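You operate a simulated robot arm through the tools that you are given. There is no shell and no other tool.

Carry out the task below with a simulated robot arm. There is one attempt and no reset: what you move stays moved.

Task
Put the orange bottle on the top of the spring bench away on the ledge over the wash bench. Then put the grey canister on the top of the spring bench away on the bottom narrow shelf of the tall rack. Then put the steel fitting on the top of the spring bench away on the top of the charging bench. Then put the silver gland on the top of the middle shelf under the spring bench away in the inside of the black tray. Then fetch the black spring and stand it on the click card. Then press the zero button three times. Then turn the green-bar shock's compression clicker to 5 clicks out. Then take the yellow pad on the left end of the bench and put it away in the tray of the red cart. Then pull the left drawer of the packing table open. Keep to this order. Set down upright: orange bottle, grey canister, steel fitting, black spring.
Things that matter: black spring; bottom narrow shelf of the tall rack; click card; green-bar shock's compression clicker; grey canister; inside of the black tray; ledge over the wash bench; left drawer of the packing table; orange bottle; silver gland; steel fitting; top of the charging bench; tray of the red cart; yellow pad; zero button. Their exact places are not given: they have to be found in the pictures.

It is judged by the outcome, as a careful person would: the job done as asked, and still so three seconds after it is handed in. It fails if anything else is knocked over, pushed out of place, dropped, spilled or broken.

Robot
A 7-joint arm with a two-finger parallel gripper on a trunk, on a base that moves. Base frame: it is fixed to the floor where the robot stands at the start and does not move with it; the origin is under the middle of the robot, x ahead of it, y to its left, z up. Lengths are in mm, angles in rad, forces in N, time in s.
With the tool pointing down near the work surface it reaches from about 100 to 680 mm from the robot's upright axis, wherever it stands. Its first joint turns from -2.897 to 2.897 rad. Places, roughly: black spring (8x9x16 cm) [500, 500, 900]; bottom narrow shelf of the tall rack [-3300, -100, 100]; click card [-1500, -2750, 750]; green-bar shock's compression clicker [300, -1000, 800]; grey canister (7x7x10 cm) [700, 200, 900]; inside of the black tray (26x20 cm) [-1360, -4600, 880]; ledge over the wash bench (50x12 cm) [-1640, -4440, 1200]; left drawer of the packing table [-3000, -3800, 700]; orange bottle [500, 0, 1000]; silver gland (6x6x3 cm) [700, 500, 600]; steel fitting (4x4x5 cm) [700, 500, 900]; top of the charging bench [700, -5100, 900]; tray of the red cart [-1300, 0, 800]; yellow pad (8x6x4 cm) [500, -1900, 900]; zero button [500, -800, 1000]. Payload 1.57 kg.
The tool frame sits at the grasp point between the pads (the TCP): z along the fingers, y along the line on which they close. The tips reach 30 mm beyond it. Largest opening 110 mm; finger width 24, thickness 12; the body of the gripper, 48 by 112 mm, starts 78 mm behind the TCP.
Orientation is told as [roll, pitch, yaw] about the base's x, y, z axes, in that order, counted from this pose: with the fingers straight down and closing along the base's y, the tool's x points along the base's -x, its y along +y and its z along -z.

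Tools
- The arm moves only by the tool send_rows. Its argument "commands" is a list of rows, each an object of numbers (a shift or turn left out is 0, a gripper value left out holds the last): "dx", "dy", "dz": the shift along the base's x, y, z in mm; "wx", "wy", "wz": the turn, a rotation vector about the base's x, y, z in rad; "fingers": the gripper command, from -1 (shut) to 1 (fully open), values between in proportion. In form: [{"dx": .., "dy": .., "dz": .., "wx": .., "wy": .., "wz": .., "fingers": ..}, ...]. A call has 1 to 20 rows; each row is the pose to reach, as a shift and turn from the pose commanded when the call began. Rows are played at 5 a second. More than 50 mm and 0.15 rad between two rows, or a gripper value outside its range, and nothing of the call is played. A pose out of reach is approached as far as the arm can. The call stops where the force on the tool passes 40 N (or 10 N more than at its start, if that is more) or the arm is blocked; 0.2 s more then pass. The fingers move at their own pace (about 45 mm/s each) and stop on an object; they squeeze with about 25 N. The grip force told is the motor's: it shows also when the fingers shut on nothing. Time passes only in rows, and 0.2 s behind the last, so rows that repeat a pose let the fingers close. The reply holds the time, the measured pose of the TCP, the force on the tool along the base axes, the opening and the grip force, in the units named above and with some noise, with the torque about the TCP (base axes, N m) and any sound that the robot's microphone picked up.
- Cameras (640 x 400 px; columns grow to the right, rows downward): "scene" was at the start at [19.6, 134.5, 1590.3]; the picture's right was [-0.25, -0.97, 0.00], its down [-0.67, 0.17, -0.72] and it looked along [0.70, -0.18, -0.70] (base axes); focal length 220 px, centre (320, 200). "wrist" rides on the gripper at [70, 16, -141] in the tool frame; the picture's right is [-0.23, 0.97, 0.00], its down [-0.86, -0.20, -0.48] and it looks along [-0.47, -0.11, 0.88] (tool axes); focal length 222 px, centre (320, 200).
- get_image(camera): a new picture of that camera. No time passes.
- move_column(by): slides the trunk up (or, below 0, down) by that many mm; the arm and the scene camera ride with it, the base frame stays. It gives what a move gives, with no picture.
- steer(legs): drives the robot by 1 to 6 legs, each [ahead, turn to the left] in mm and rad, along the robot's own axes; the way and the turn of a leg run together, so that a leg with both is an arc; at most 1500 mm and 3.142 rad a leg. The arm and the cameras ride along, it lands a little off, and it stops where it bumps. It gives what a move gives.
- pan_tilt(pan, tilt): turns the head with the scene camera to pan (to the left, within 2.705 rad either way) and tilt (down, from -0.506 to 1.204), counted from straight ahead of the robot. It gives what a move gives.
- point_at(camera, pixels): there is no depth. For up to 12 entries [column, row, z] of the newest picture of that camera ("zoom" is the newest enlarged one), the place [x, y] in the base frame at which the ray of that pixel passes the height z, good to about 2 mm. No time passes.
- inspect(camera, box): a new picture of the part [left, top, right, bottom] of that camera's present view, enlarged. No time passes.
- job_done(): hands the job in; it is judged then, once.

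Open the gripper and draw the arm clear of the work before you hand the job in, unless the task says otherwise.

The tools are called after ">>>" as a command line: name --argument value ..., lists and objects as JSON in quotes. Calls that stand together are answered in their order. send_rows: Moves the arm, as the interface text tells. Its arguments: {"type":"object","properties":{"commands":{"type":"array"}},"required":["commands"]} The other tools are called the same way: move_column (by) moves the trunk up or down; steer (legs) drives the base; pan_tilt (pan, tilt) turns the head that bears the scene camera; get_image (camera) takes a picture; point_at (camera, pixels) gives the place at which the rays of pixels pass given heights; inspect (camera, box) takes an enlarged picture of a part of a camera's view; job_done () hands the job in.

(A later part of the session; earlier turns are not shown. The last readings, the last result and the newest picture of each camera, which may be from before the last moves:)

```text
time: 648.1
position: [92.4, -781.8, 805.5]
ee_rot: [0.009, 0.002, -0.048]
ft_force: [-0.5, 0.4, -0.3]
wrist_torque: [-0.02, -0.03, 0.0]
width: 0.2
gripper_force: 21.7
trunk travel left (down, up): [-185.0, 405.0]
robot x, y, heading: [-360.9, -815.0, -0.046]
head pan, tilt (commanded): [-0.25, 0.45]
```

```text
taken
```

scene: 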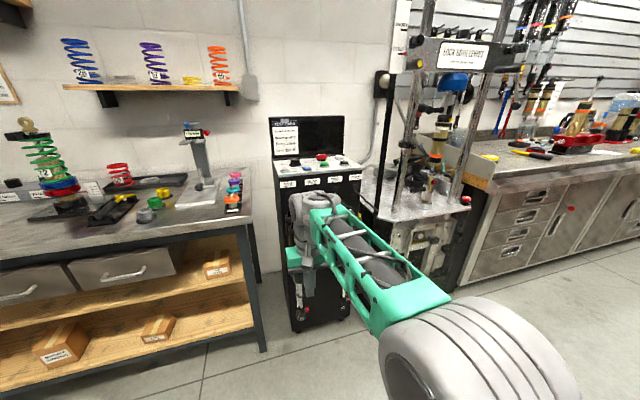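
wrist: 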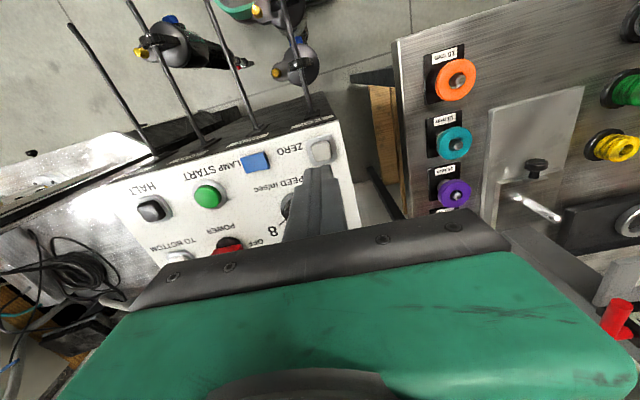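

The arm hides the shocks. I swing it to the left (+y).

>>> send_rows --commands '[{"dy": 45}, {"dy": 90}, {"dy": 135}, {"dy": 180}, {"dy": 225}, {"dy": 270}, {"dy": 315}, {"dy": 315}]'

>>> get_image --camera "scene"

>>> inspect --camera "scene" --box '[270, 170, 370, 320]'

```text
time: 649.9
position: [91.3, -466.1, 802.5]
ee_rot: [0.008, 0.002, -0.047]
ft_force: [-0.2, -0.5, 0.1]
wrist_torque: [0.01, 0.0, 0.0]
width: 0.0
gripper_force: 21.1
trunk travel left (down, up): [-185.0, 405.0]
robot x, y, heading: [-366.7, -817.6, -0.044]
head pan, tilt (commanded): [-0.25, 0.45]
```

```text
taken
```

scene: 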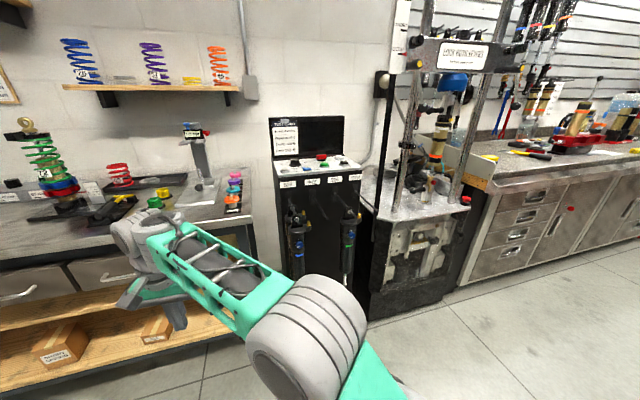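

```text
2.67 times, centred on (320, 245) of scene
```

zoom: 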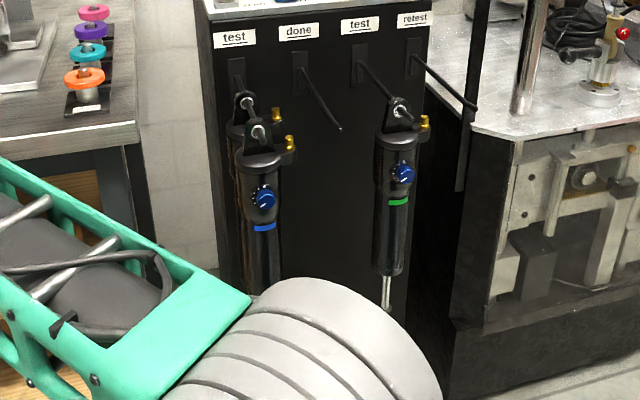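

Now the green-bar shock's blue knob is visible at about (347,239). I enlarge it strongly.

>>> inspect --camera "scene" --box '[335, 225, 365, 250]'

>>> inspect --camera "scene" --box '[340, 232, 360, 245]'

>>> inspect --camera "scene" --box '[286, 240, 306, 253]'

```text
16.00 times, centred on (350, 238) of scene
```

zoom: 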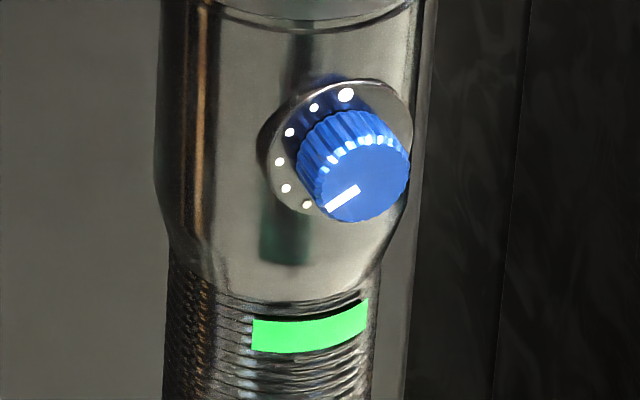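

```text
16.00 times, centred on (350, 238) of scene
```

zoom: 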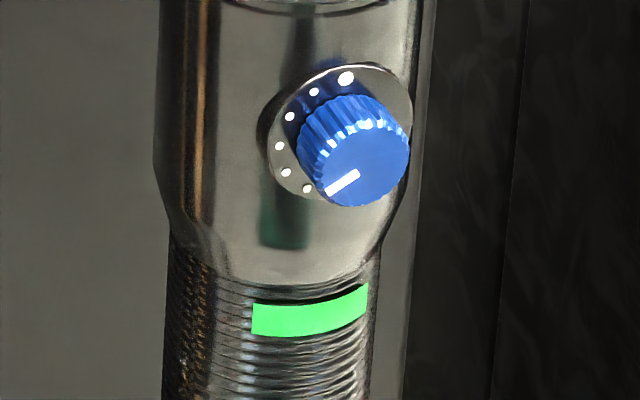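

```text
16.00 times, centred on (296, 246) of scene
```

zoom: 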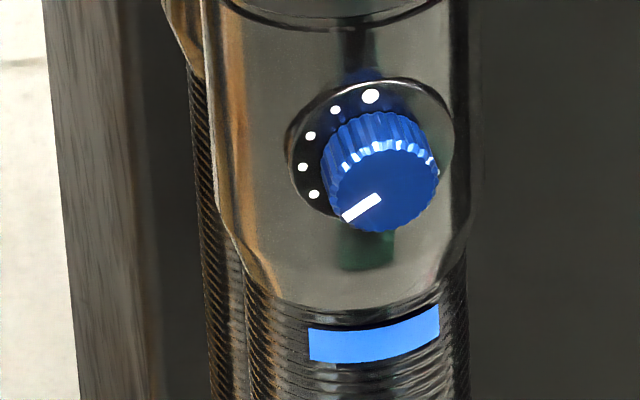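

The dial shows a big dot at top (0) and small dots going counter‑clockwise; the white pointer is near the 4th–5th dot. I take the knob's ray here, then get a second one from another trunk height.

>>> point_at --camera "scene" --pixels '[[351.4, 234.4, 780], [351.4, 234.4, 800], [351.4, 234.4, 840], [352.8, 236.0, 780], [352.8, 236.0, 800], [352.8, 236.0, 840]]'

>>> move_column --by -180

>>> pan_tilt --pan -0.25 --tilt 0.3

>>> get_image --camera "scene"

```text
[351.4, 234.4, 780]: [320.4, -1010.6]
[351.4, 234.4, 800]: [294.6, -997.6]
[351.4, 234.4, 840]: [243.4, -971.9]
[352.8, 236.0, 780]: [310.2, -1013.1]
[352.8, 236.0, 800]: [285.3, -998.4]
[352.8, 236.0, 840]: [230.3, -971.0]
```

```text
time: 651.9
position: [91.5, -468.3, 623.2]
ee_rot: [0.008, 0.001, -0.048]
ft_force: [0.8, 0.2, -0.3]
wrist_torque: [-0.01, -0.03, -0.01]
width: 0.1
gripper_force: 21.3
trunk travel left (down, up): [-5.0, 585.0]
robot x, y, heading: [-369.6, -815.9, -0.046]
head pan, tilt (commanded): [-0.25, 0.45]
```

```text
time: 652.6
position: [91.4, -467.6, 623.6]
ee_rot: [0.01, 0.002, -0.049]
ft_force: [0.6, 0.2, -1.1]
wrist_torque: [-0.01, 0.0, 0.01]
width: 0.0
gripper_force: 20.7
trunk travel left (down, up): [-5.0, 585.0]
robot x, y, heading: [-368.2, -809.7, -0.048]
head pan, tilt (commanded): [-0.25, 0.3]
```

```text
taken
```

scene: 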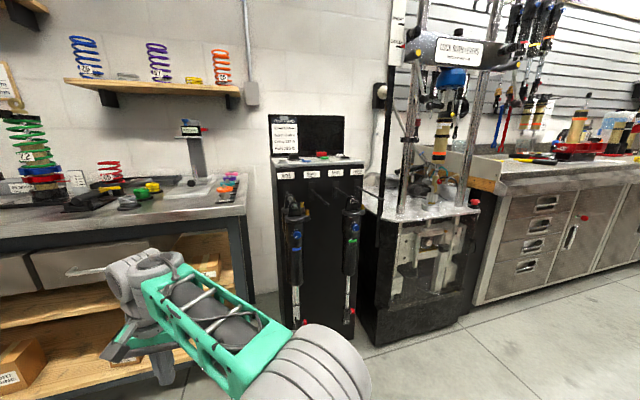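

I enlarge the knob again in this lower view, near (353,228).

>>> inspect --camera "scene" --box '[333, 215, 373, 240]'

>>> inspect --camera "scene" --box '[310, 180, 390, 330]'

```text
16.00 times, centred on (353, 228) of scene
```

zoom: 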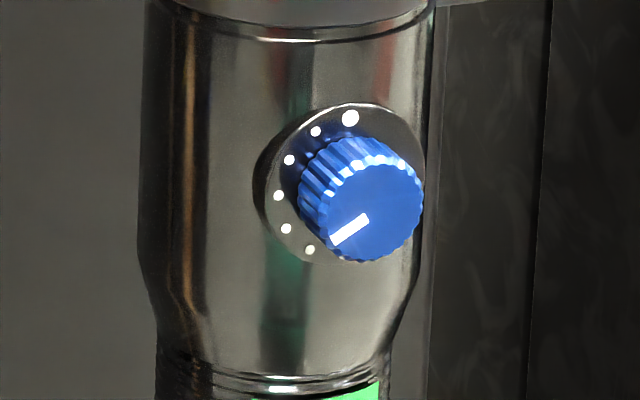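

```text
2.67 times, centred on (350, 255) of scene
```

zoom: 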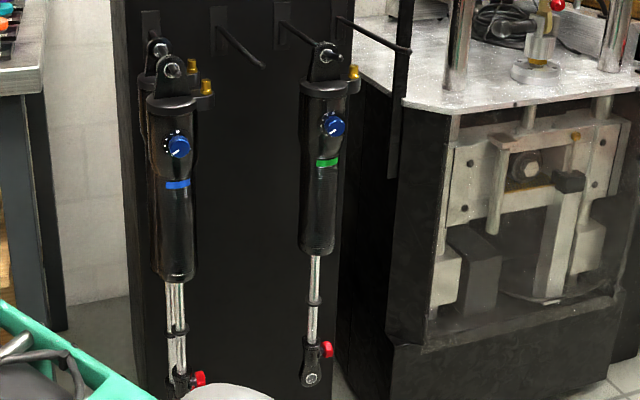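

The pointer lies close to the 4th dot (dots 3, 4, 5 at 99°, 129°, 154°; pointer 121–131°). I get the second ray for the knob's position.

>>> point_at --camera "scene" --pixels '[[354.25, 226.6, 780], [354.25, 226.6, 800], [354.25, 226.6, 840], [356.2, 228.1, 780], [356.2, 228.1, 800], [356.2, 228.1, 840]]'

```text
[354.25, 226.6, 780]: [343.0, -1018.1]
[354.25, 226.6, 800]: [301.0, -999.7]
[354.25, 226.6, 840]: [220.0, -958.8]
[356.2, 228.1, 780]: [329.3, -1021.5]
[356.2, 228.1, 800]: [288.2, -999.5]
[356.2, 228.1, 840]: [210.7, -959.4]
```

The knob's bezel is at about (284,−992,808), facing the robot. I draw the arm in and shift the base sideways so that it faces the knob.

>>> send_rows --commands '[{"dx": -8, "dy": -45}, {"dx": -16, "dy": -90}, {"dx": -24, "dy": -135}, {"dx": -32, "dy": -180}, {"dx": -35, "dy": -225}, {"dx": -35, "dy": -270}, {"dx": -35, "dy": -315}, {"dx": -35, "dy": -360}, {"dx": -35, "dy": -360}]'

>>> steer --legs '[[0, -1.2], [185, 0], [0, 1.24], [-120, 0]]'

>>> move_column --by 260

>>> pan_tilt --pan -0.1 --tilt 0.5

>>> get_image --camera "scene"

```text
time: 654.6
position: [55.3, -825.9, 619.7]
ee_rot: [0.008, 0.002, -0.047]
ft_force: [-1.1, 0.2, 0.3]
wrist_torque: [-0.01, 0.0, 0.05]
width: 0.0
gripper_force: 21.5
trunk travel left (down, up): [-5.0, 585.0]
robot x, y, heading: [-363.3, -817.6, -0.045]
head pan, tilt (commanded): [-0.25, 0.3]
```

```text
time: 663.1
position: [-10.0, -986.3, 620.1]
ee_rot: [0.008, 0.001, -0.022]
ft_force: [-0.5, 0.3, 0.4]
wrist_torque: [0.0, 0.01, 0.02]
width: 0.0
gripper_force: 21.4
trunk travel left (down, up): [-5.0, 585.0]
robot x, y, heading: [-435.0, -983.0, -0.016]
head pan, tilt (commanded): [-0.25, 0.3]
```

```text
time: 665.7
position: [-9.7, -986.1, 877.9]
ee_rot: [0.009, 0.001, -0.021]
ft_force: [0.2, 0.3, 1.0]
wrist_torque: [0.02, 0.0, -0.01]
width: 0.2
gripper_force: 21.4
trunk travel left (down, up): [-265.0, 325.0]
robot x, y, heading: [-429.6, -984.6, -0.017]
head pan, tilt (commanded): [-0.25, 0.3]
```

```text
time: 666.5
position: [-10.8, -985.5, 878.3]
ee_rot: [0.011, 0.001, -0.02]
ft_force: [-0.4, 0.2, 1.3]
wrist_torque: [-0.03, 0.02, 0.0]
width: 0.0
gripper_force: 21.4
trunk travel left (down, up): [-265.0, 325.0]
robot x, y, heading: [-430.0, -982.7, -0.015]
head pan, tilt (commanded): [-0.099, 0.499]
```

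```text
taken
```

scene: 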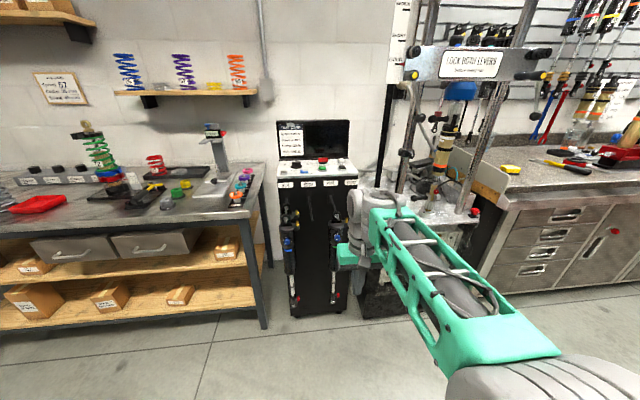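

Now facing the knob squarely. I extend and pitch the tool up to horizontal, stopping ~100 mm short of the knob.

>>> send_rows --commands '[{"dx": 40, "dz": -10}, {"dx": 80, "dz": -20}, {"dx": 110, "dz": -30, "wy": -0.14}, {"dx": 125, "dz": -40, "wy": -0.285}, {"dx": 135, "dz": -50, "wy": -0.43}, {"dx": 145, "dz": -60, "wy": -0.575}, {"dx": 150, "dz": -70, "wy": -0.72}, {"dx": 150, "dz": -72, "wy": -0.865}, {"dx": 150, "dz": -72, "wy": -1.01}, {"dx": 150, "dz": -72, "wy": -1.155}, {"dx": 150, "dz": -72, "wy": -1.3}, {"dx": 150, "dz": -72, "wy": -1.445}, {"dx": 150, "dz": -72, "wy": -1.57}, {"dx": 150, "dz": -72, "wy": -1.57}]'

>>> get_image --camera "wrist"

>>> get_image --camera "scene"

```text
time: 669.5
position: [140.0, -986.8, 807.1]
ee_rot: [1.526, -1.55, -1.517]
ft_force: [0.2, 0.2, -0.4]
wrist_torque: [0.0, 0.0, 0.01]
width: 0.2
gripper_force: 21.8
trunk travel left (down, up): [-265.0, 325.0]
robot x, y, heading: [-433.8, -987.1, -0.015]
head pan, tilt (commanded): [-0.099, 0.499]
```

```text
taken
```

wrist: 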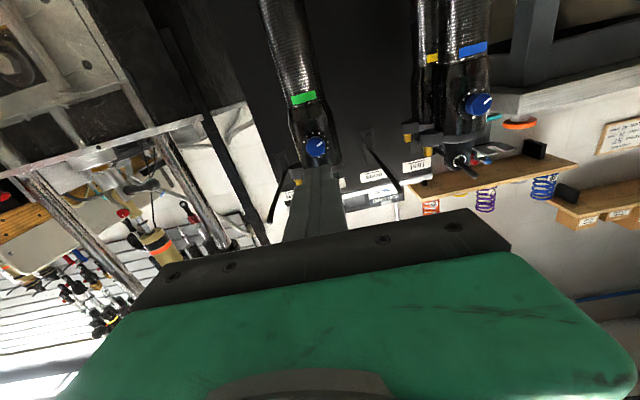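

```text
taken
```

scene: 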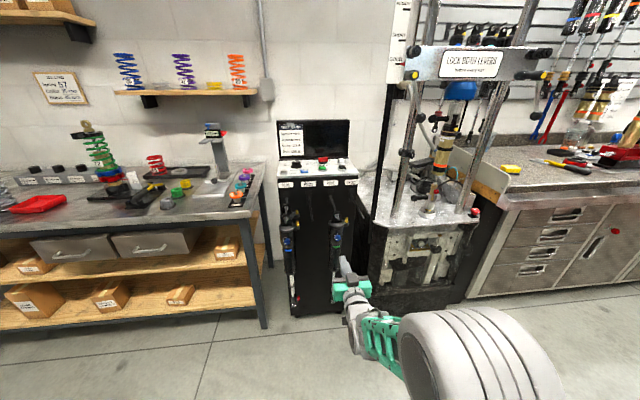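

The wrist camera sees the green-bar shock's knob at (318,147), upside down. I enlarge it to read the dial.

>>> inspect --camera "wrist" --box '[296, 132, 340, 160]'

>>> inspect --camera "wrist" --box '[270, 80, 370, 200]'

```text
14.29 times, centred on (318, 146) of wrist
```

zoom: 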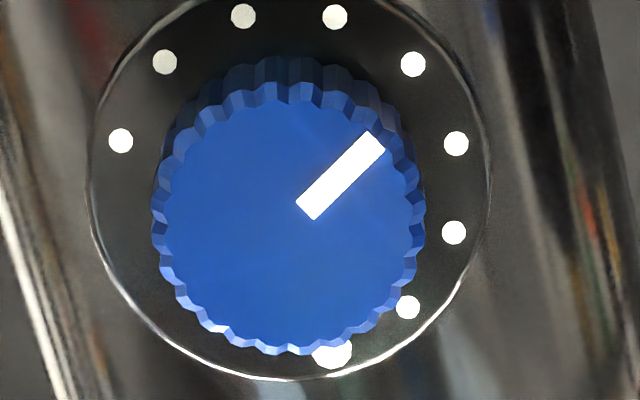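

```text
3.33 times, centred on (320, 140) of wrist
```

zoom: 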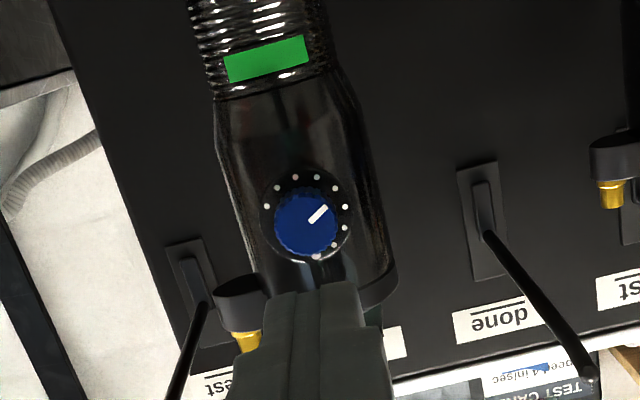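

Clear reading: the big dot is 0 and the pointer stands at dot 4 (30° per dot), so one click counter‑clockwise is needed. I locate the knob's axis through this view.

>>> point_at --camera "wrist" --pixels '[[315.8, 147.4, 795], [315.8, 147.4, 800], [315.8, 147.4, 805], [315.8, 147.4, 810], [315.8, 145.2, 800], [315.8, 145.2, 805], [315.8, 145.2, 810]]'

```text
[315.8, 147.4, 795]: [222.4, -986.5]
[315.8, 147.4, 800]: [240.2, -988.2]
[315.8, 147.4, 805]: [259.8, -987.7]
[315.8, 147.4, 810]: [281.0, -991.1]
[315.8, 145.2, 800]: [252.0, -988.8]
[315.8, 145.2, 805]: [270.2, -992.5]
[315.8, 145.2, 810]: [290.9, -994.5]
```

The knob's axis is near y≈−990, z≈806, its face near x≈262. I open the fingers to ~50 mm, move 60 mm closer with a 3 mm shift, and look again.

>>> send_rows --commands '[{"dx": 0, "fingers": -0.1}, {"dx": 20, "dy": -1.5}, {"dx": 40, "dy": -3}, {"dx": 60, "dy": -3}, {"dx": 60, "dy": -3}]'

>>> get_image --camera "wrist"

>>> inspect --camera "wrist" --box '[270, 130, 370, 220]'

```text
time: 670.7
position: [199.8, -989.4, 808.5]
ee_rot: [1.473, -1.548, -1.464]
ft_force: [0.1, 0.1, 0.2]
wrist_torque: [-0.04, 0.0, -0.01]
width: 49.5
gripper_force: 0.1
trunk travel left (down, up): [-265.0, 325.0]
robot x, y, heading: [-434.5, -986.9, -0.017]
head pan, tilt (commanded): [-0.099, 0.499]
```

```text
taken
```

wrist: 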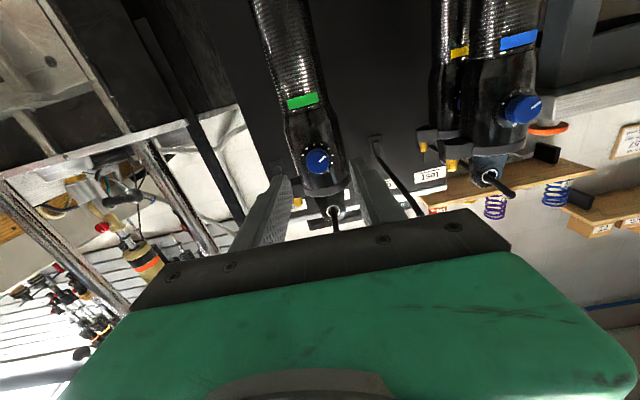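

```text
4.44 times, centred on (320, 175) of wrist
```

zoom: 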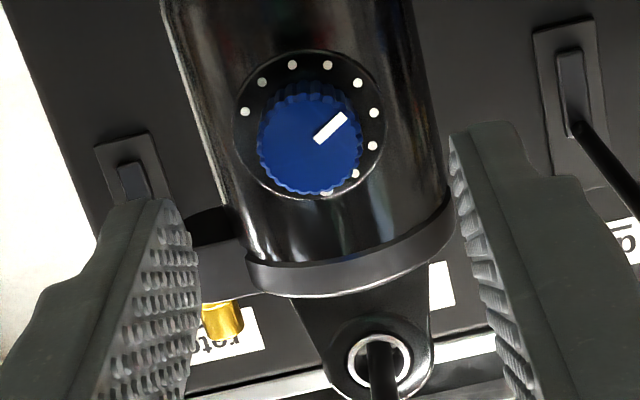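

The knob is 2.7 mm to −y and ~2.5 mm below the tool axis. I correct that and advance until the tips are about level with the knob's base (TCP x≈245).

>>> send_rows --commands '[{"dx": 10, "dy": -3.5, "dz": -3}, {"dx": 22, "dy": -3.5, "dz": -3}, {"dx": 34, "dy": -3.5, "dz": -3}, {"dx": 40, "dy": -3.5, "dz": -3}, {"dx": 40, "dy": -3.5, "dz": -3}]'

>>> inspect --camera "wrist" --box '[270, 130, 370, 220]'

```text
time: 671.9
position: [238.8, -993.0, 803.3]
ee_rot: [1.474, -1.549, -1.464]
ft_force: [-0.7, -0.4, -0.4]
wrist_torque: [-0.01, -0.01, 0.0]
width: 49.3
gripper_force: 0.1
trunk travel left (down, up): [-265.0, 325.0]
robot x, y, heading: [-433.1, -985.1, -0.018]
head pan, tilt (commanded): [-0.099, 0.499]
```

```text
4.44 times, centred on (320, 175) of wrist
```

zoom: 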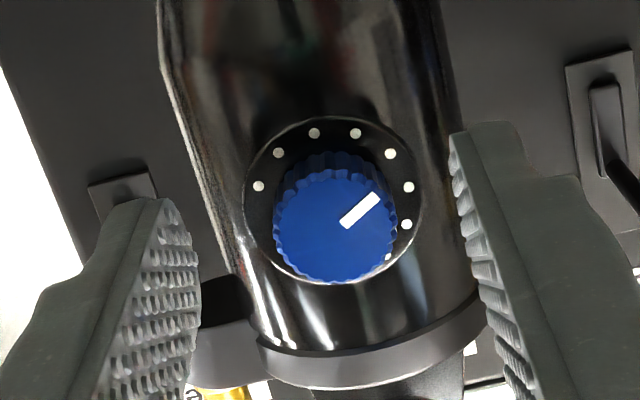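

The knob's face is 21 mm beyond the TCP. I shift +2.4 mm in y, −1 mm in z and go 6 mm deeper.

>>> send_rows --commands '[{"dx": 2, "dy": 2.4, "dz": -1}, {"dx": 4, "dy": 2.4, "dz": -1}, {"dx": 6, "dy": 2.4, "dz": -1}, {"dx": 6, "dy": 2.4, "dz": -1}]'

>>> inspect --camera "wrist" --box '[270, 130, 370, 220]'

```text
time: 672.9
position: [246.8, -989.5, 803.0]
ee_rot: [1.464, -1.551, -1.453]
ft_force: [-0.2, -0.1, 1.3]
wrist_torque: [0.0, -0.02, 0.03]
width: 49.5
gripper_force: 0.2
trunk travel left (down, up): [-265.0, 325.0]
robot x, y, heading: [-434.8, -986.4, -0.015]
head pan, tilt (commanded): [-0.099, 0.499]
```

```text
4.44 times, centred on (320, 175) of wrist
```

zoom: 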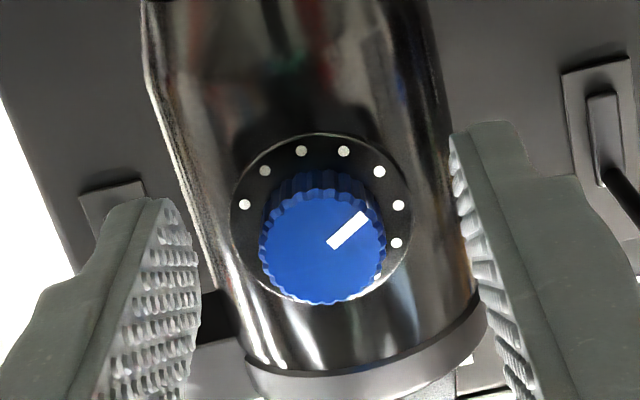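

Centred within about 1 mm. I close the fingers on the knob.

>>> send_rows --commands '[{"dz": 0.5, "fingers": -0.5}, {"dz": 0.5, "fingers": -0.6}, {"dz": 0.5, "fingers": -1}, {"dz": 0.5}, {"dz": 0.5}]'

>>> inspect --camera "wrist" --box '[270, 130, 370, 220]'

```text
time: 674.1
position: [244.8, -989.9, 803.0]
ee_rot: [1.468, -1.55, -1.458]
ft_force: [0.5, -0.4, 0.3]
wrist_torque: [-0.01, 0.03, -0.06]
width: 23.5
gripper_force: 25.2
trunk travel left (down, up): [-265.0, 325.0]
robot x, y, heading: [-429.4, -987.8, -0.025]
head pan, tilt (commanded): [-0.099, 0.499]
```

```text
4.44 times, centred on (320, 175) of wrist
```

zoom: 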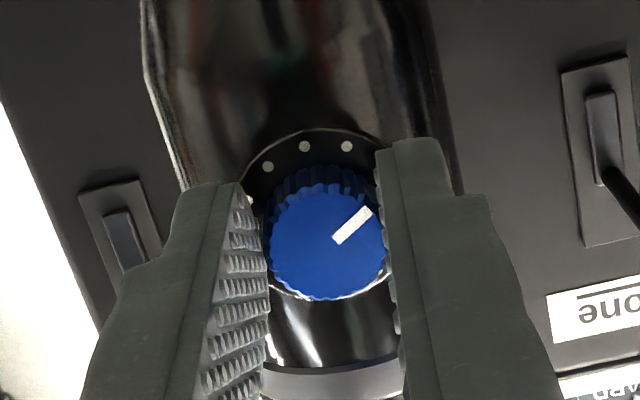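

Firm hold (23.5 mm). I turn counter‑clockwise (−wx) by 30° in steps, listening for the click.

>>> send_rows --commands '[{"wx": -0.105}, {"wx": -0.21}, {"wx": -0.315}, {"wx": -0.42}, {"wx": -0.524}, {"wx": -0.524}]'

>>> inspect --camera "wrist" --box '[270, 130, 370, 220]'

```text
time: 675.5
position: [246.1, -990.5, 804.6]
ee_rot: [-1.558, -1.065, 1.564]
ft_force: [2.6, -0.4, 0.4]
wrist_torque: [0.02, 0.2, -0.11]
width: 23.2
gripper_force: 25.0
trunk travel left (down, up): [-265.0, 325.0]
robot x, y, heading: [-433.0, -986.8, -0.016]
head pan, tilt (commanded): [-0.099, 0.499]
```

```text
4.44 times, centred on (320, 175) of wrist
```

zoom: 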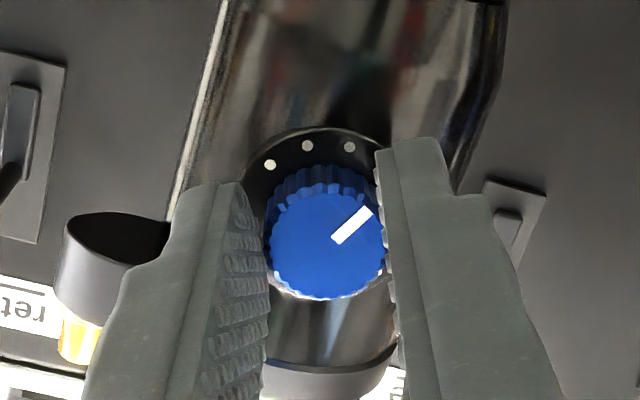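

The knob turned with the fingers (the mark kept its place in the rotating view), though no click was reported. I open the fingers, back off and read the dial.

>>> send_rows --commands '[{"fingers": -0.3}, {"fingers": -0.1}, {"fingers": -0.1}, {"dx": -15, "fingers": -0.1}, {"dx": -35}, {"dx": -45}, {"dx": -45}]'

>>> inspect --camera "wrist" --box '[280, 130, 360, 200]'

```text
time: 677.1
position: [199.9, -991.2, 804.2]
ee_rot: [-1.559, -1.068, 1.564]
ft_force: [0.1, -0.2, -0.4]
wrist_torque: [-0.02, 0.0, 0.02]
width: 49.4
gripper_force: 0.2
trunk travel left (down, up): [-265.0, 325.0]
robot x, y, heading: [-434.9, -985.0, -0.019]
head pan, tilt (commanded): [-0.099, 0.499]
```

```text
5.71 times, centred on (320, 165) of wrist
```

zoom: 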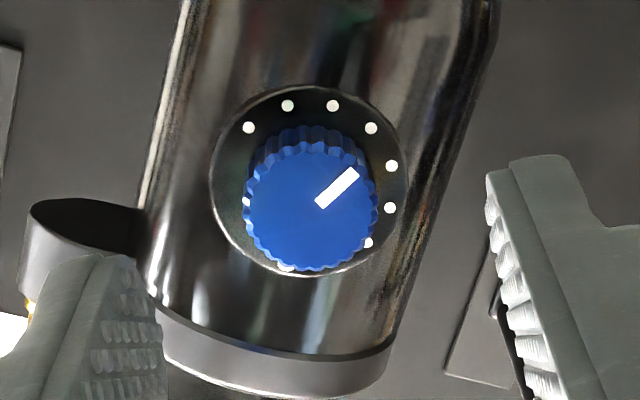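

In this view the big dot is at −15° and the pointer at 130°, matching dot 5 (129.5°). I rotate the tool back and re-read from the earlier viewpoint.

>>> send_rows --commands '[{"dx": -20, "wx": 0.105}, {"dx": -40, "wx": 0.21}, {"dx": -60, "wx": 0.315}, {"dx": -60, "wx": 0.42}, {"dx": -60, "wx": 0.524}, {"dx": -60, "wx": 0.524}]'

>>> get_image --camera "wrist"

>>> inspect --camera "wrist" --box '[296, 132, 340, 160]'

```text
time: 678.5
position: [141.7, -990.5, 803.6]
ee_rot: [1.466, -1.548, -1.454]
ft_force: [-0.6, 1.0, -0.5]
wrist_torque: [0.0, -0.01, 0.01]
width: 49.3
gripper_force: 0.2
trunk travel left (down, up): [-265.0, 325.0]
robot x, y, heading: [-434.2, -986.9, -0.02]
head pan, tilt (commanded): [-0.099, 0.499]
```

```text
taken
```

wrist: 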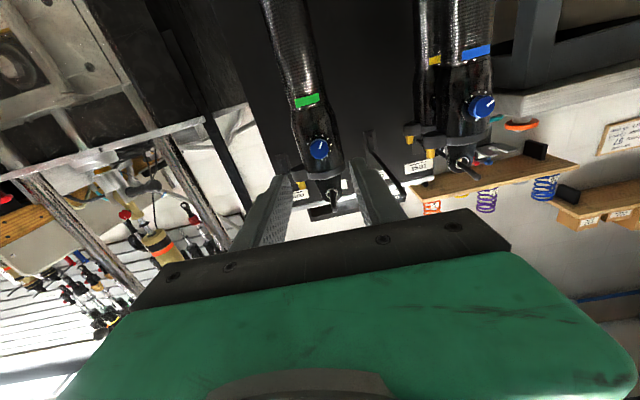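

```text
14.29 times, centred on (318, 146) of wrist
```

zoom: 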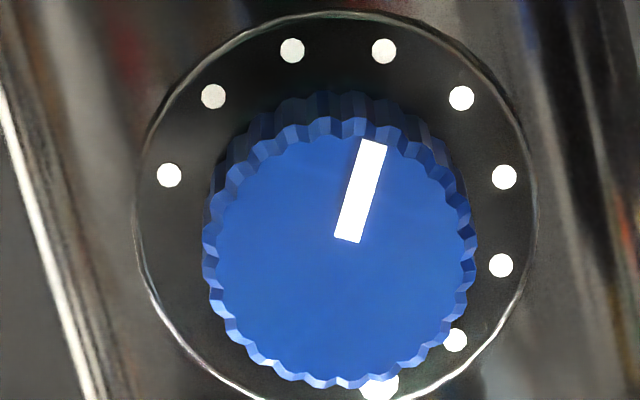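

The pointer now stands exactly at the 5th dot (165° vs dot 5 at 164–165°). I back away and return the tool to pointing down.

>>> steer --legs '[[-180, 0]]'

>>> send_rows --commands '[{"dz": 20, "wy": 0.143}, {"dx": -10, "dz": 40, "wy": 0.286}, {"dx": -20, "dz": 60, "wy": 0.429}, {"dx": -30, "dz": 80, "wy": 0.571}, {"dx": -45, "dz": 100, "wy": 0.714}, {"dx": -60, "dz": 120, "wy": 0.857}, {"dx": -75, "dz": 140, "wy": 1.0}, {"dx": -90, "dz": 150, "wy": 1.143}, {"dx": -105, "dz": 150, "wy": 1.286}, {"dx": -115, "dz": 150, "wy": 1.429}, {"dx": -120, "dz": 150, "wy": 1.55, "fingers": 1}, {"dx": -120, "dz": 150, "wy": 1.55}]'

>>> move_column --by 320

>>> pan_tilt --pan -1.0 --tilt 0.5

>>> get_image --camera "scene"

```text
time: 680.0
position: [-45.2, -988.8, 804.0]
ee_rot: [1.461, -1.551, -1.456]
ft_force: [-0.1, -0.2, -0.5]
wrist_torque: [0.0, -0.03, 0.01]
width: 49.5
gripper_force: 0.1
trunk travel left (down, up): [-265.0, 325.0]
robot x, y, heading: [-620.9, -984.5, -0.023]
head pan, tilt (commanded): [-0.099, 0.499]
```

```text
time: 682.6
position: [-167.2, -987.7, 954.7]
ee_rot: [0.004, -0.017, -0.022]
ft_force: [-1.0, 0.9, 0.0]
wrist_torque: [0.0, 0.01, -0.02]
width: 101.8
gripper_force: 0.0
trunk travel left (down, up): [-265.0, 325.0]
robot x, y, heading: [-621.0, -988.0, -0.027]
head pan, tilt (commanded): [-0.099, 0.499]
```

```text
time: 685.8
position: [-166.5, -987.1, 1274.8]
ee_rot: [0.005, -0.019, -0.021]
ft_force: [0.1, 0.3, -0.5]
wrist_torque: [0.0, -0.02, 0.02]
width: 109.7
gripper_force: 0.1
trunk travel left (down, up): [-585.0, 5.0]
robot x, y, heading: [-618.5, -989.6, -0.019]
head pan, tilt (commanded): [-0.099, 0.499]
```

```text
time: 687.0
position: [-166.3, -987.2, 1275.3]
ee_rot: [0.004, -0.017, -0.02]
ft_force: [-0.1, -0.8, 0.0]
wrist_torque: [0.01, -0.02, 0.01]
width: 110.3
gripper_force: 0.1
trunk travel left (down, up): [-585.0, 5.0]
robot x, y, heading: [-620.6, -982.1, -0.027]
head pan, tilt (commanded): [-1.0, 0.499]
```

```text
taken
```

scene: 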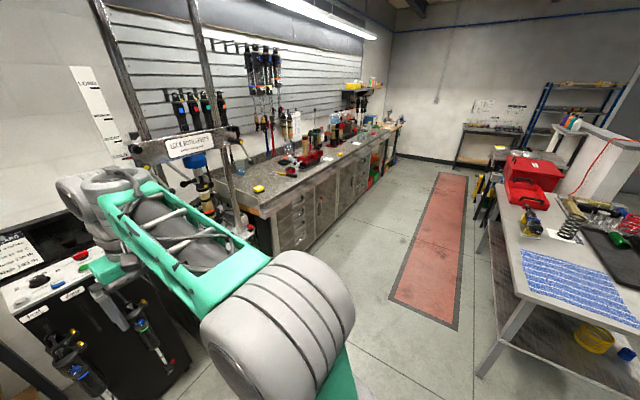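

The yellow pad is at (258,188) on the bench's left end. I measure it and the bench edge, then drive there.

>>> point_at --camera "scene" --pixels '[[258, 190, 900], [258, 190, 930], [262, 217, 900], [277, 254, 0], [247, 222, 900]]'

>>> steer --legs '[[0, -0.9], [1000, 0], [0, 0.92]]'

>>> pan_tilt --pan 0.0 --tilt 0.7

>>> get_image --camera "scene"

>>> get_image --camera "wrist"

```text
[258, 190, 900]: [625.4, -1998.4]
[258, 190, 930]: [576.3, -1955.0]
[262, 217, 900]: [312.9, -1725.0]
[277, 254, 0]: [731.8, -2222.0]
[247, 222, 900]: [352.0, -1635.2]
```

```text
time: 696.7
position: [456.6, -1802.6, 1273.9]
ee_rot: [0.009, -0.02, -0.064]
ft_force: [3.8, -34.9, 0.4]
wrist_torque: [2.87, 0.3, 0.14]
width: 80.4
gripper_force: 0.0
trunk travel left (down, up): [-585.0, 5.0]
robot x, y, heading: [4.4, -1780.4, -0.055]
head pan, tilt (commanded): [-1.0, 0.499]
stopped in leg 3: the force on the tool passed its limit at 68 N (the readings are from after the stop); the commanded pose is now the measured one
```

```text
time: 698.0
position: [456.4, -1802.1, 1273.5]
ee_rot: [0.01, -0.021, -0.057]
ft_force: [7.1, -45.4, -2.1]
wrist_torque: [3.56, 0.51, 0.17]
width: 80.6
gripper_force: 0.0
trunk travel left (down, up): [-585.0, 5.0]
robot x, y, heading: [4.2, -1777.0, -0.048]
head pan, tilt (commanded): [0.0, 0.7]
```

```text
taken
```

scene: 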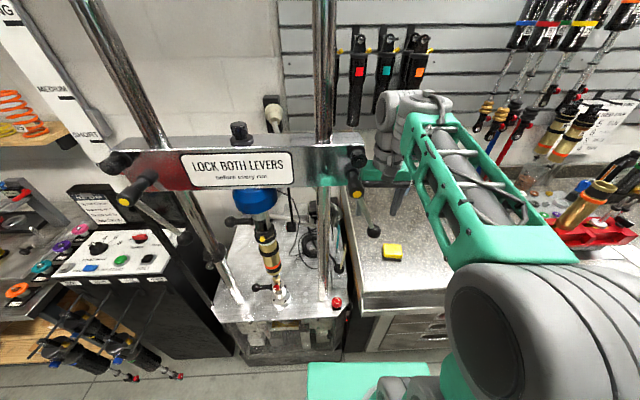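

```text
taken
```

wrist: 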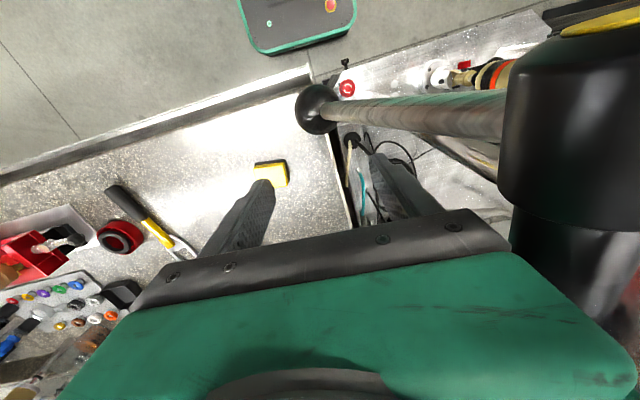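

The hand has touched the dyno's lever handle on its left side during the last turn. I move the arm gently away to −y.

>>> send_rows --commands '[{"dy": -8}, {"dy": -20}, {"dy": -40}, {"dy": -70}, {"dy": -100}, {"dy": -130}, {"dy": -130}]'

>>> get_image --camera "scene"

>>> inspect --camera "scene" --box '[90, 110, 390, 220]'

>>> get_image --camera "wrist"

```text
time: 699.6
position: [457.9, -1925.0, 1272.6]
ee_rot: [0.005, -0.023, -0.056]
ft_force: [-0.2, -1.0, -0.6]
wrist_torque: [0.02, 0.03, 0.0]
width: 110.1
gripper_force: 0.0
trunk travel left (down, up): [-585.0, 5.0]
robot x, y, heading: [1.6, -1778.2, -0.047]
head pan, tilt (commanded): [0.0, 0.7]
```

```text
taken
```

scene: 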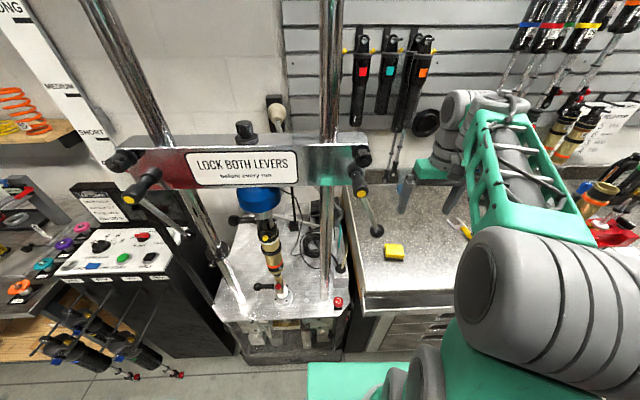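

```text
2.13 times, centred on (240, 165) of scene
```

zoom: 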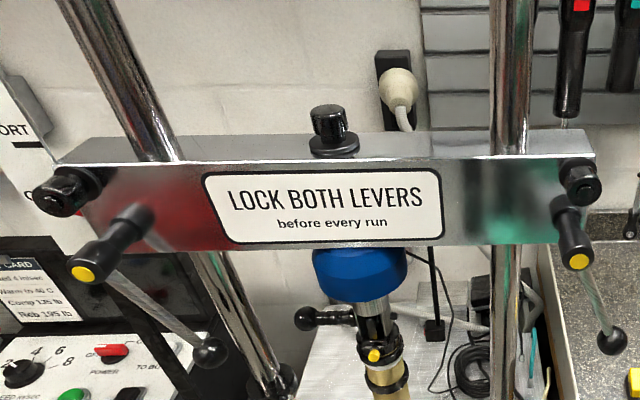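

```text
taken
```

wrist: 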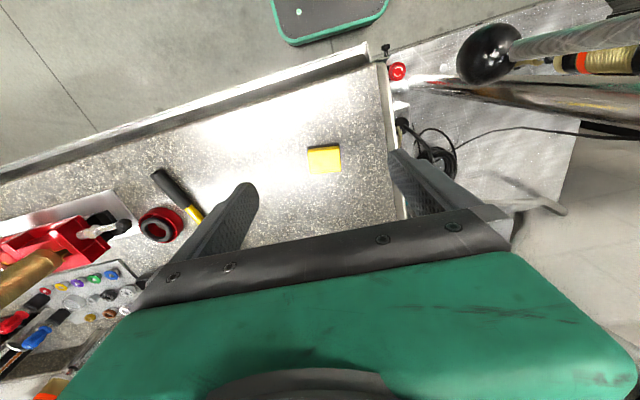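

The arm is free again (forces ≈0). I check whether the right lever was shifted, by comparing both levers' hub and ball positions.

>>> point_at --camera "scene" --pixels '[[377.3, 230.7, 1232], [188.6, 236.4, 1232], [141.6, 181.4, 1330], [360, 179, 1330], [131, 193, 1330], [361, 190, 1330], [377.3, 230.7, 1240], [188.6, 236.4, 1240]]'

>>> inspect --camera "scene" --box '[320, 130, 400, 250]'

>>> inspect --camera "scene" --box '[95, 130, 215, 250]'

```text
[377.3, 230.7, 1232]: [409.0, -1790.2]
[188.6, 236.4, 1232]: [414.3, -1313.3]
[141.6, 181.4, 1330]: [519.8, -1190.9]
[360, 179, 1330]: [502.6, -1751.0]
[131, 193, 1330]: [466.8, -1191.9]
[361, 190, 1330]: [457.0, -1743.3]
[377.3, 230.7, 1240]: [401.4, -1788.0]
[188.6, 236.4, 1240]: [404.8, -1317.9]
```

```text
3.33 times, centred on (360, 190) of scene
```

zoom: 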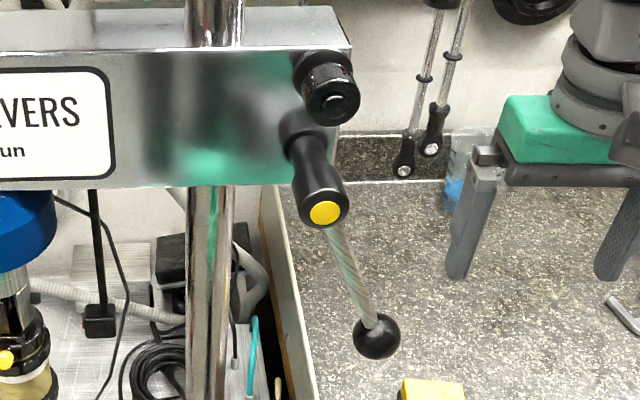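

```text
3.33 times, centred on (155, 190) of scene
```

zoom: 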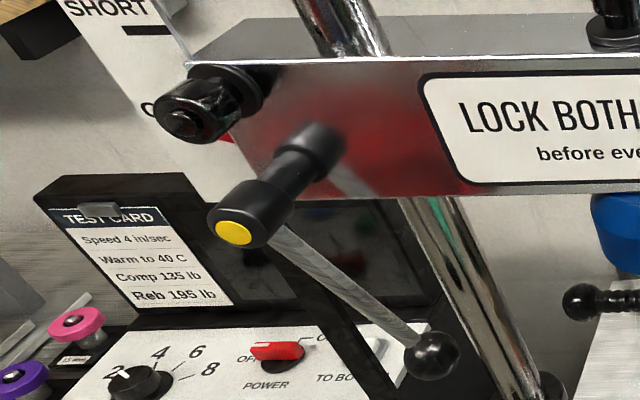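

The contact was against the lever's hub cylinder (its side, at y≈−1763), through its axis, and the ball and rod stand where they were seen in both views, so the lever did not turn. Now I measure the pad from the wrist view.

>>> inspect --camera "wrist" --box '[270, 120, 390, 200]'

>>> point_at --camera "wrist" --pixels '[[324, 160, 900], [324, 160, 940], [307, 150, 940], [340, 147, 940], [312, 174, 940], [342, 171, 940]]'

>>> point_at --camera "scene" --pixels '[[394, 252, 900], [394, 252, 940], [385, 245, 940], [402, 245, 940], [395, 258, 900]]'

```text
5.00 times, centred on (330, 160) of wrist
```

zoom: 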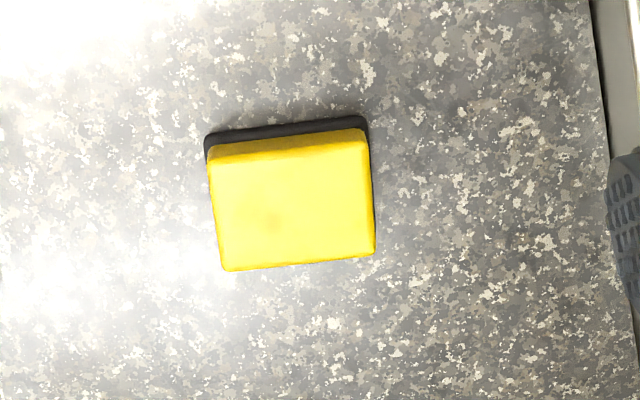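

```text
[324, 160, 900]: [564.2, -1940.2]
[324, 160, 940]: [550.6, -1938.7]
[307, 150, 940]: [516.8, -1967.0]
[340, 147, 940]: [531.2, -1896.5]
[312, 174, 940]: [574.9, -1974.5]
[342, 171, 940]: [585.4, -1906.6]
```

```text
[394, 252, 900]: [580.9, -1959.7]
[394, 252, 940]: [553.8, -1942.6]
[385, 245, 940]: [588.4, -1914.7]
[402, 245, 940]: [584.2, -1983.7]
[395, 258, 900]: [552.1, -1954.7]
```

The pad's centre is (551,−1940), top z≈940. To keep the arm well away from the dyno lever I move the base further right first.

>>> steer --legs '[[-200, 0], [0, -0.75], [265, 0], [0, 0.79]]'

>>> get_image --camera "scene"

>>> get_image --camera "wrist"

```text
time: 706.7
position: [456.8, -2075.2, 1271.6]
ee_rot: [0.004, -0.021, 0.005]
ft_force: [0.6, 0.4, 0.3]
wrist_torque: [-0.01, -0.01, 0.01]
width: 109.8
gripper_force: 0.0
trunk travel left (down, up): [-585.0, 5.0]
robot x, y, heading: [-3.1, -1960.3, 0.013]
head pan, tilt (commanded): [0.0, 0.7]
```

```text
taken
```

scene: 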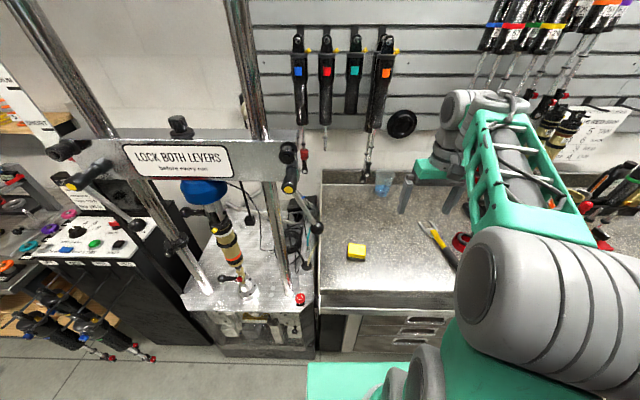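

```text
taken
```

wrist: 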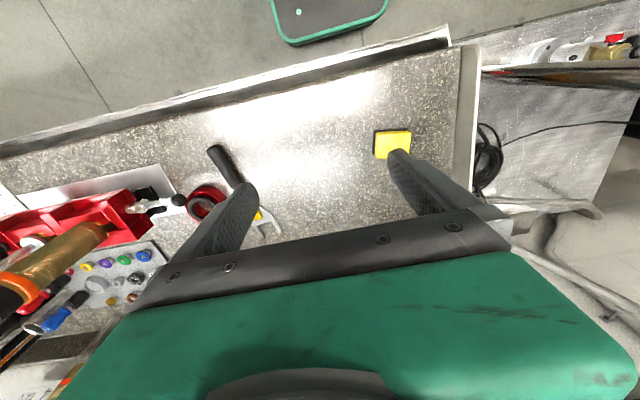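

I move over the pad with the yaw matched to it (−0.18 rad) and descend part-way.

>>> send_rows --commands '[{"dx": 24, "dy": 34, "wz": -0.06, "wy": 0.01}, {"dx": 48, "dy": 68, "wz": -0.12, "wy": 0.02}, {"dx": 72, "dy": 102, "wz": -0.18, "wy": 0.021}, {"dx": 94, "dy": 135, "wz": -0.18, "wy": 0.021}, {"dx": 94, "dy": 135, "dz": -50, "wz": -0.18, "wy": 0.021}, {"dx": 94, "dy": 135, "dz": -100, "wz": -0.18, "wy": 0.021}, {"dx": 94, "dy": 135, "dz": -150, "wz": -0.18, "wy": 0.021}, {"dx": 94, "dy": 135, "dz": -200, "wz": -0.18, "wy": 0.021}, {"dx": 94, "dy": 135, "dz": -240, "wz": -0.18, "wy": 0.021}, {"dx": 94, "dy": 135, "dz": -240, "wz": -0.18, "wy": 0.021}]'

>>> get_image --camera "wrist"

>>> get_image --camera "scene"

```text
time: 708.9
position: [552.7, -1942.1, 1030.4]
ee_rot: [0.005, -0.001, -0.175]
ft_force: [-0.8, -0.5, 0.4]
wrist_torque: [0.04, -0.03, -0.04]
width: 110.0
gripper_force: 0.0
out of reach, approached as far as the arm can: row 8
trunk travel left (down, up): [-585.0, 5.0]
robot x, y, heading: [-1.9, -1958.7, 0.013]
head pan, tilt (commanded): [0.0, 0.7]
```

```text
taken
```

wrist: 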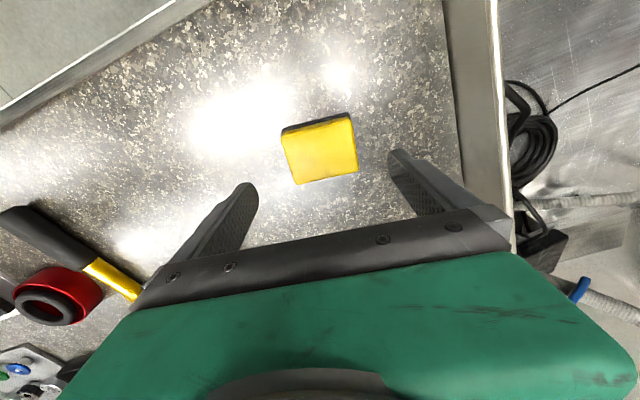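

```text
taken
```

scene: 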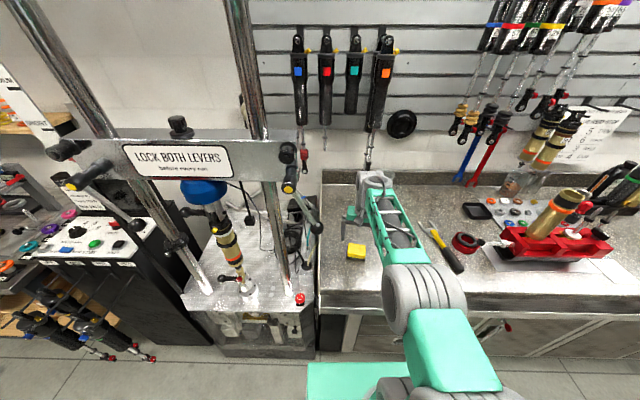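

The pad is between the fingers and aligned. I check its centre.

>>> point_at --camera "wrist" --pixels '[[322, 150, 940], [322, 150, 930], [282, 130, 940], [352, 115, 940], [357, 170, 940], [298, 183, 940]]'

```text
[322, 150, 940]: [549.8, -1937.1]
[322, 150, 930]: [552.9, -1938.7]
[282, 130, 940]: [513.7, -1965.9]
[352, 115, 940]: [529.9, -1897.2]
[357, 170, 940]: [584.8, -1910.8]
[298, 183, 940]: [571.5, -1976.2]
```

Centre (550,−1937.5). I shift (−2,+4) and descend to z≈933, then close.

>>> send_rows --commands '[{"dx": -2, "dy": 4, "dz": -35}, {"dx": -2, "dy": 4, "dz": -70}, {"dx": -2, "dy": 4, "dz": -92}, {"dx": -2, "dy": 4, "dz": -96}, {"dx": -2, "dy": 4, "dz": -96}, {"dx": -2, "dy": 4, "dz": -96, "fingers": -1}, {"dx": -2, "dy": 4, "dz": -96}, {"dx": -2, "dy": 4, "dz": -96}, {"dx": -2, "dy": 4, "dz": -96}]'

>>> get_image --camera "wrist"

```text
time: 709.7
position: [548.7, -1935.3, 959.2]
ee_rot: [0.004, -0.004, -0.181]
ft_force: [-13.0, 2.2, 15.3]
wrist_torque: [-0.79, 0.74, -0.91]
width: 109.7
gripper_force: 0.1
trunk travel left (down, up): [-585.0, 5.0]
robot x, y, heading: [-7.7, -1957.1, 0.018]
head pan, tilt (commanded): [0.0, 0.7]
stopped in row 3: the force on the tool passed its limit at 51 N (the readings are from after the stop); the commanded pose is now the measured one
```

```text
taken
```

wrist: 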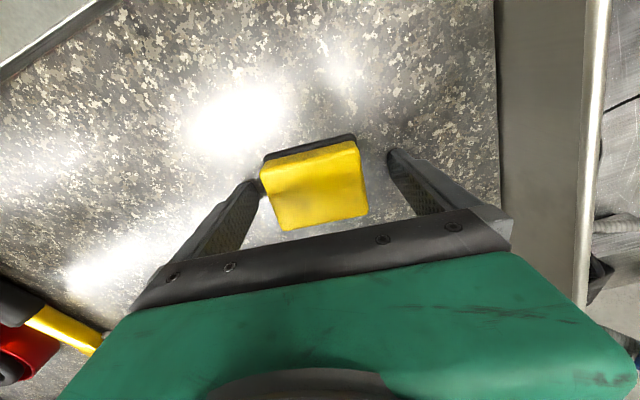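

The fingertip has touched the bench itself: the bench top is z≈929, so the pad's top is near 969. I rise 4 mm, shift 5 mm back, and close the fingers.

>>> send_rows --commands '[{"dz": 2}, {"dz": 4}, {"dx": -5, "dz": 4}, {"dx": -5, "dz": 4}]'

>>> send_rows --commands '[{"fingers": -1}, {}, {}, {}, {}, {}]'

>>> get_image --camera "wrist"

```text
time: 710.7
position: [547.3, -1935.2, 961.7]
ee_rot: [0.005, -0.004, -0.178]
ft_force: [-0.6, 0.5, 0.5]
wrist_torque: [0.04, -0.01, 0.0]
width: 110.0
gripper_force: 0.0
trunk travel left (down, up): [-585.0, 5.0]
robot x, y, heading: [-6.4, -1956.2, 0.014]
head pan, tilt (commanded): [0.0, 0.7]
```

```text
time: 712.1
position: [546.7, -1935.6, 961.6]
ee_rot: [0.002, -0.003, -0.178]
ft_force: [0.2, -0.4, 0.6]
wrist_torque: [-0.05, 0.02, 0.04]
width: 71.3
gripper_force: 24.9
trunk travel left (down, up): [-585.0, 5.0]
robot x, y, heading: [-4.0, -1958.2, 0.018]
head pan, tilt (commanded): [0.0, 0.7]
```

```text
taken
```

wrist: 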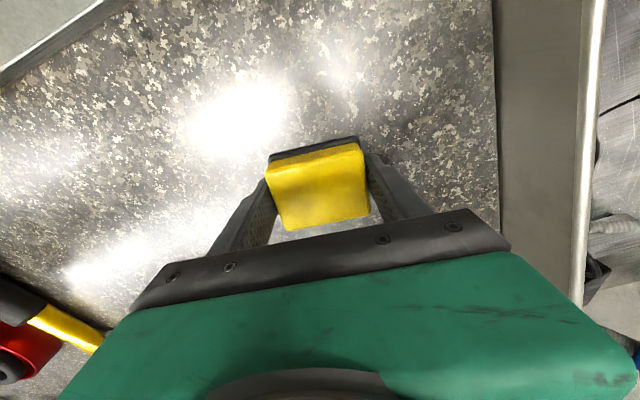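

Gripped at 71.3 mm. I lift the pad and draw back.

>>> send_rows --commands '[{"dz": 15}, {"dz": 50}, {"dz": 95}, {"dz": 140}, {"dz": 185}, {"dz": 230}, {"dx": -30, "dz": 250}, {"dx": -65, "dz": 250}, {"dx": -100, "dz": 250}, {"dx": -100, "dz": 250}]'

>>> get_image --camera "wrist"

>>> get_image --camera "scene"

```text
time: 714.3
position: [444.8, -1934.8, 1210.0]
ee_rot: [0.003, -0.004, -0.176]
ft_force: [0.1, 1.0, -0.4]
wrist_torque: [0.02, -0.06, 0.01]
width: 71.4
gripper_force: 25.0
trunk travel left (down, up): [-585.0, 5.0]
robot x, y, heading: [-8.0, -1961.0, 0.016]
head pan, tilt (commanded): [0.0, 0.7]
```

```text
taken
```

wrist: 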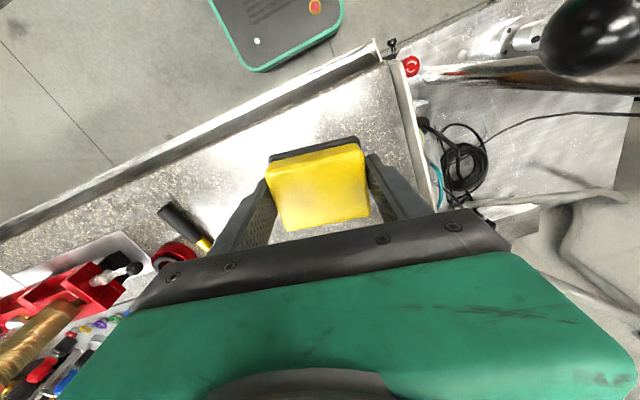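

```text
taken
```

scene: 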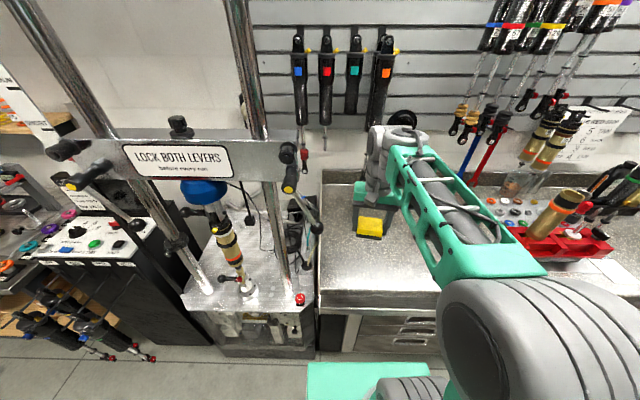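

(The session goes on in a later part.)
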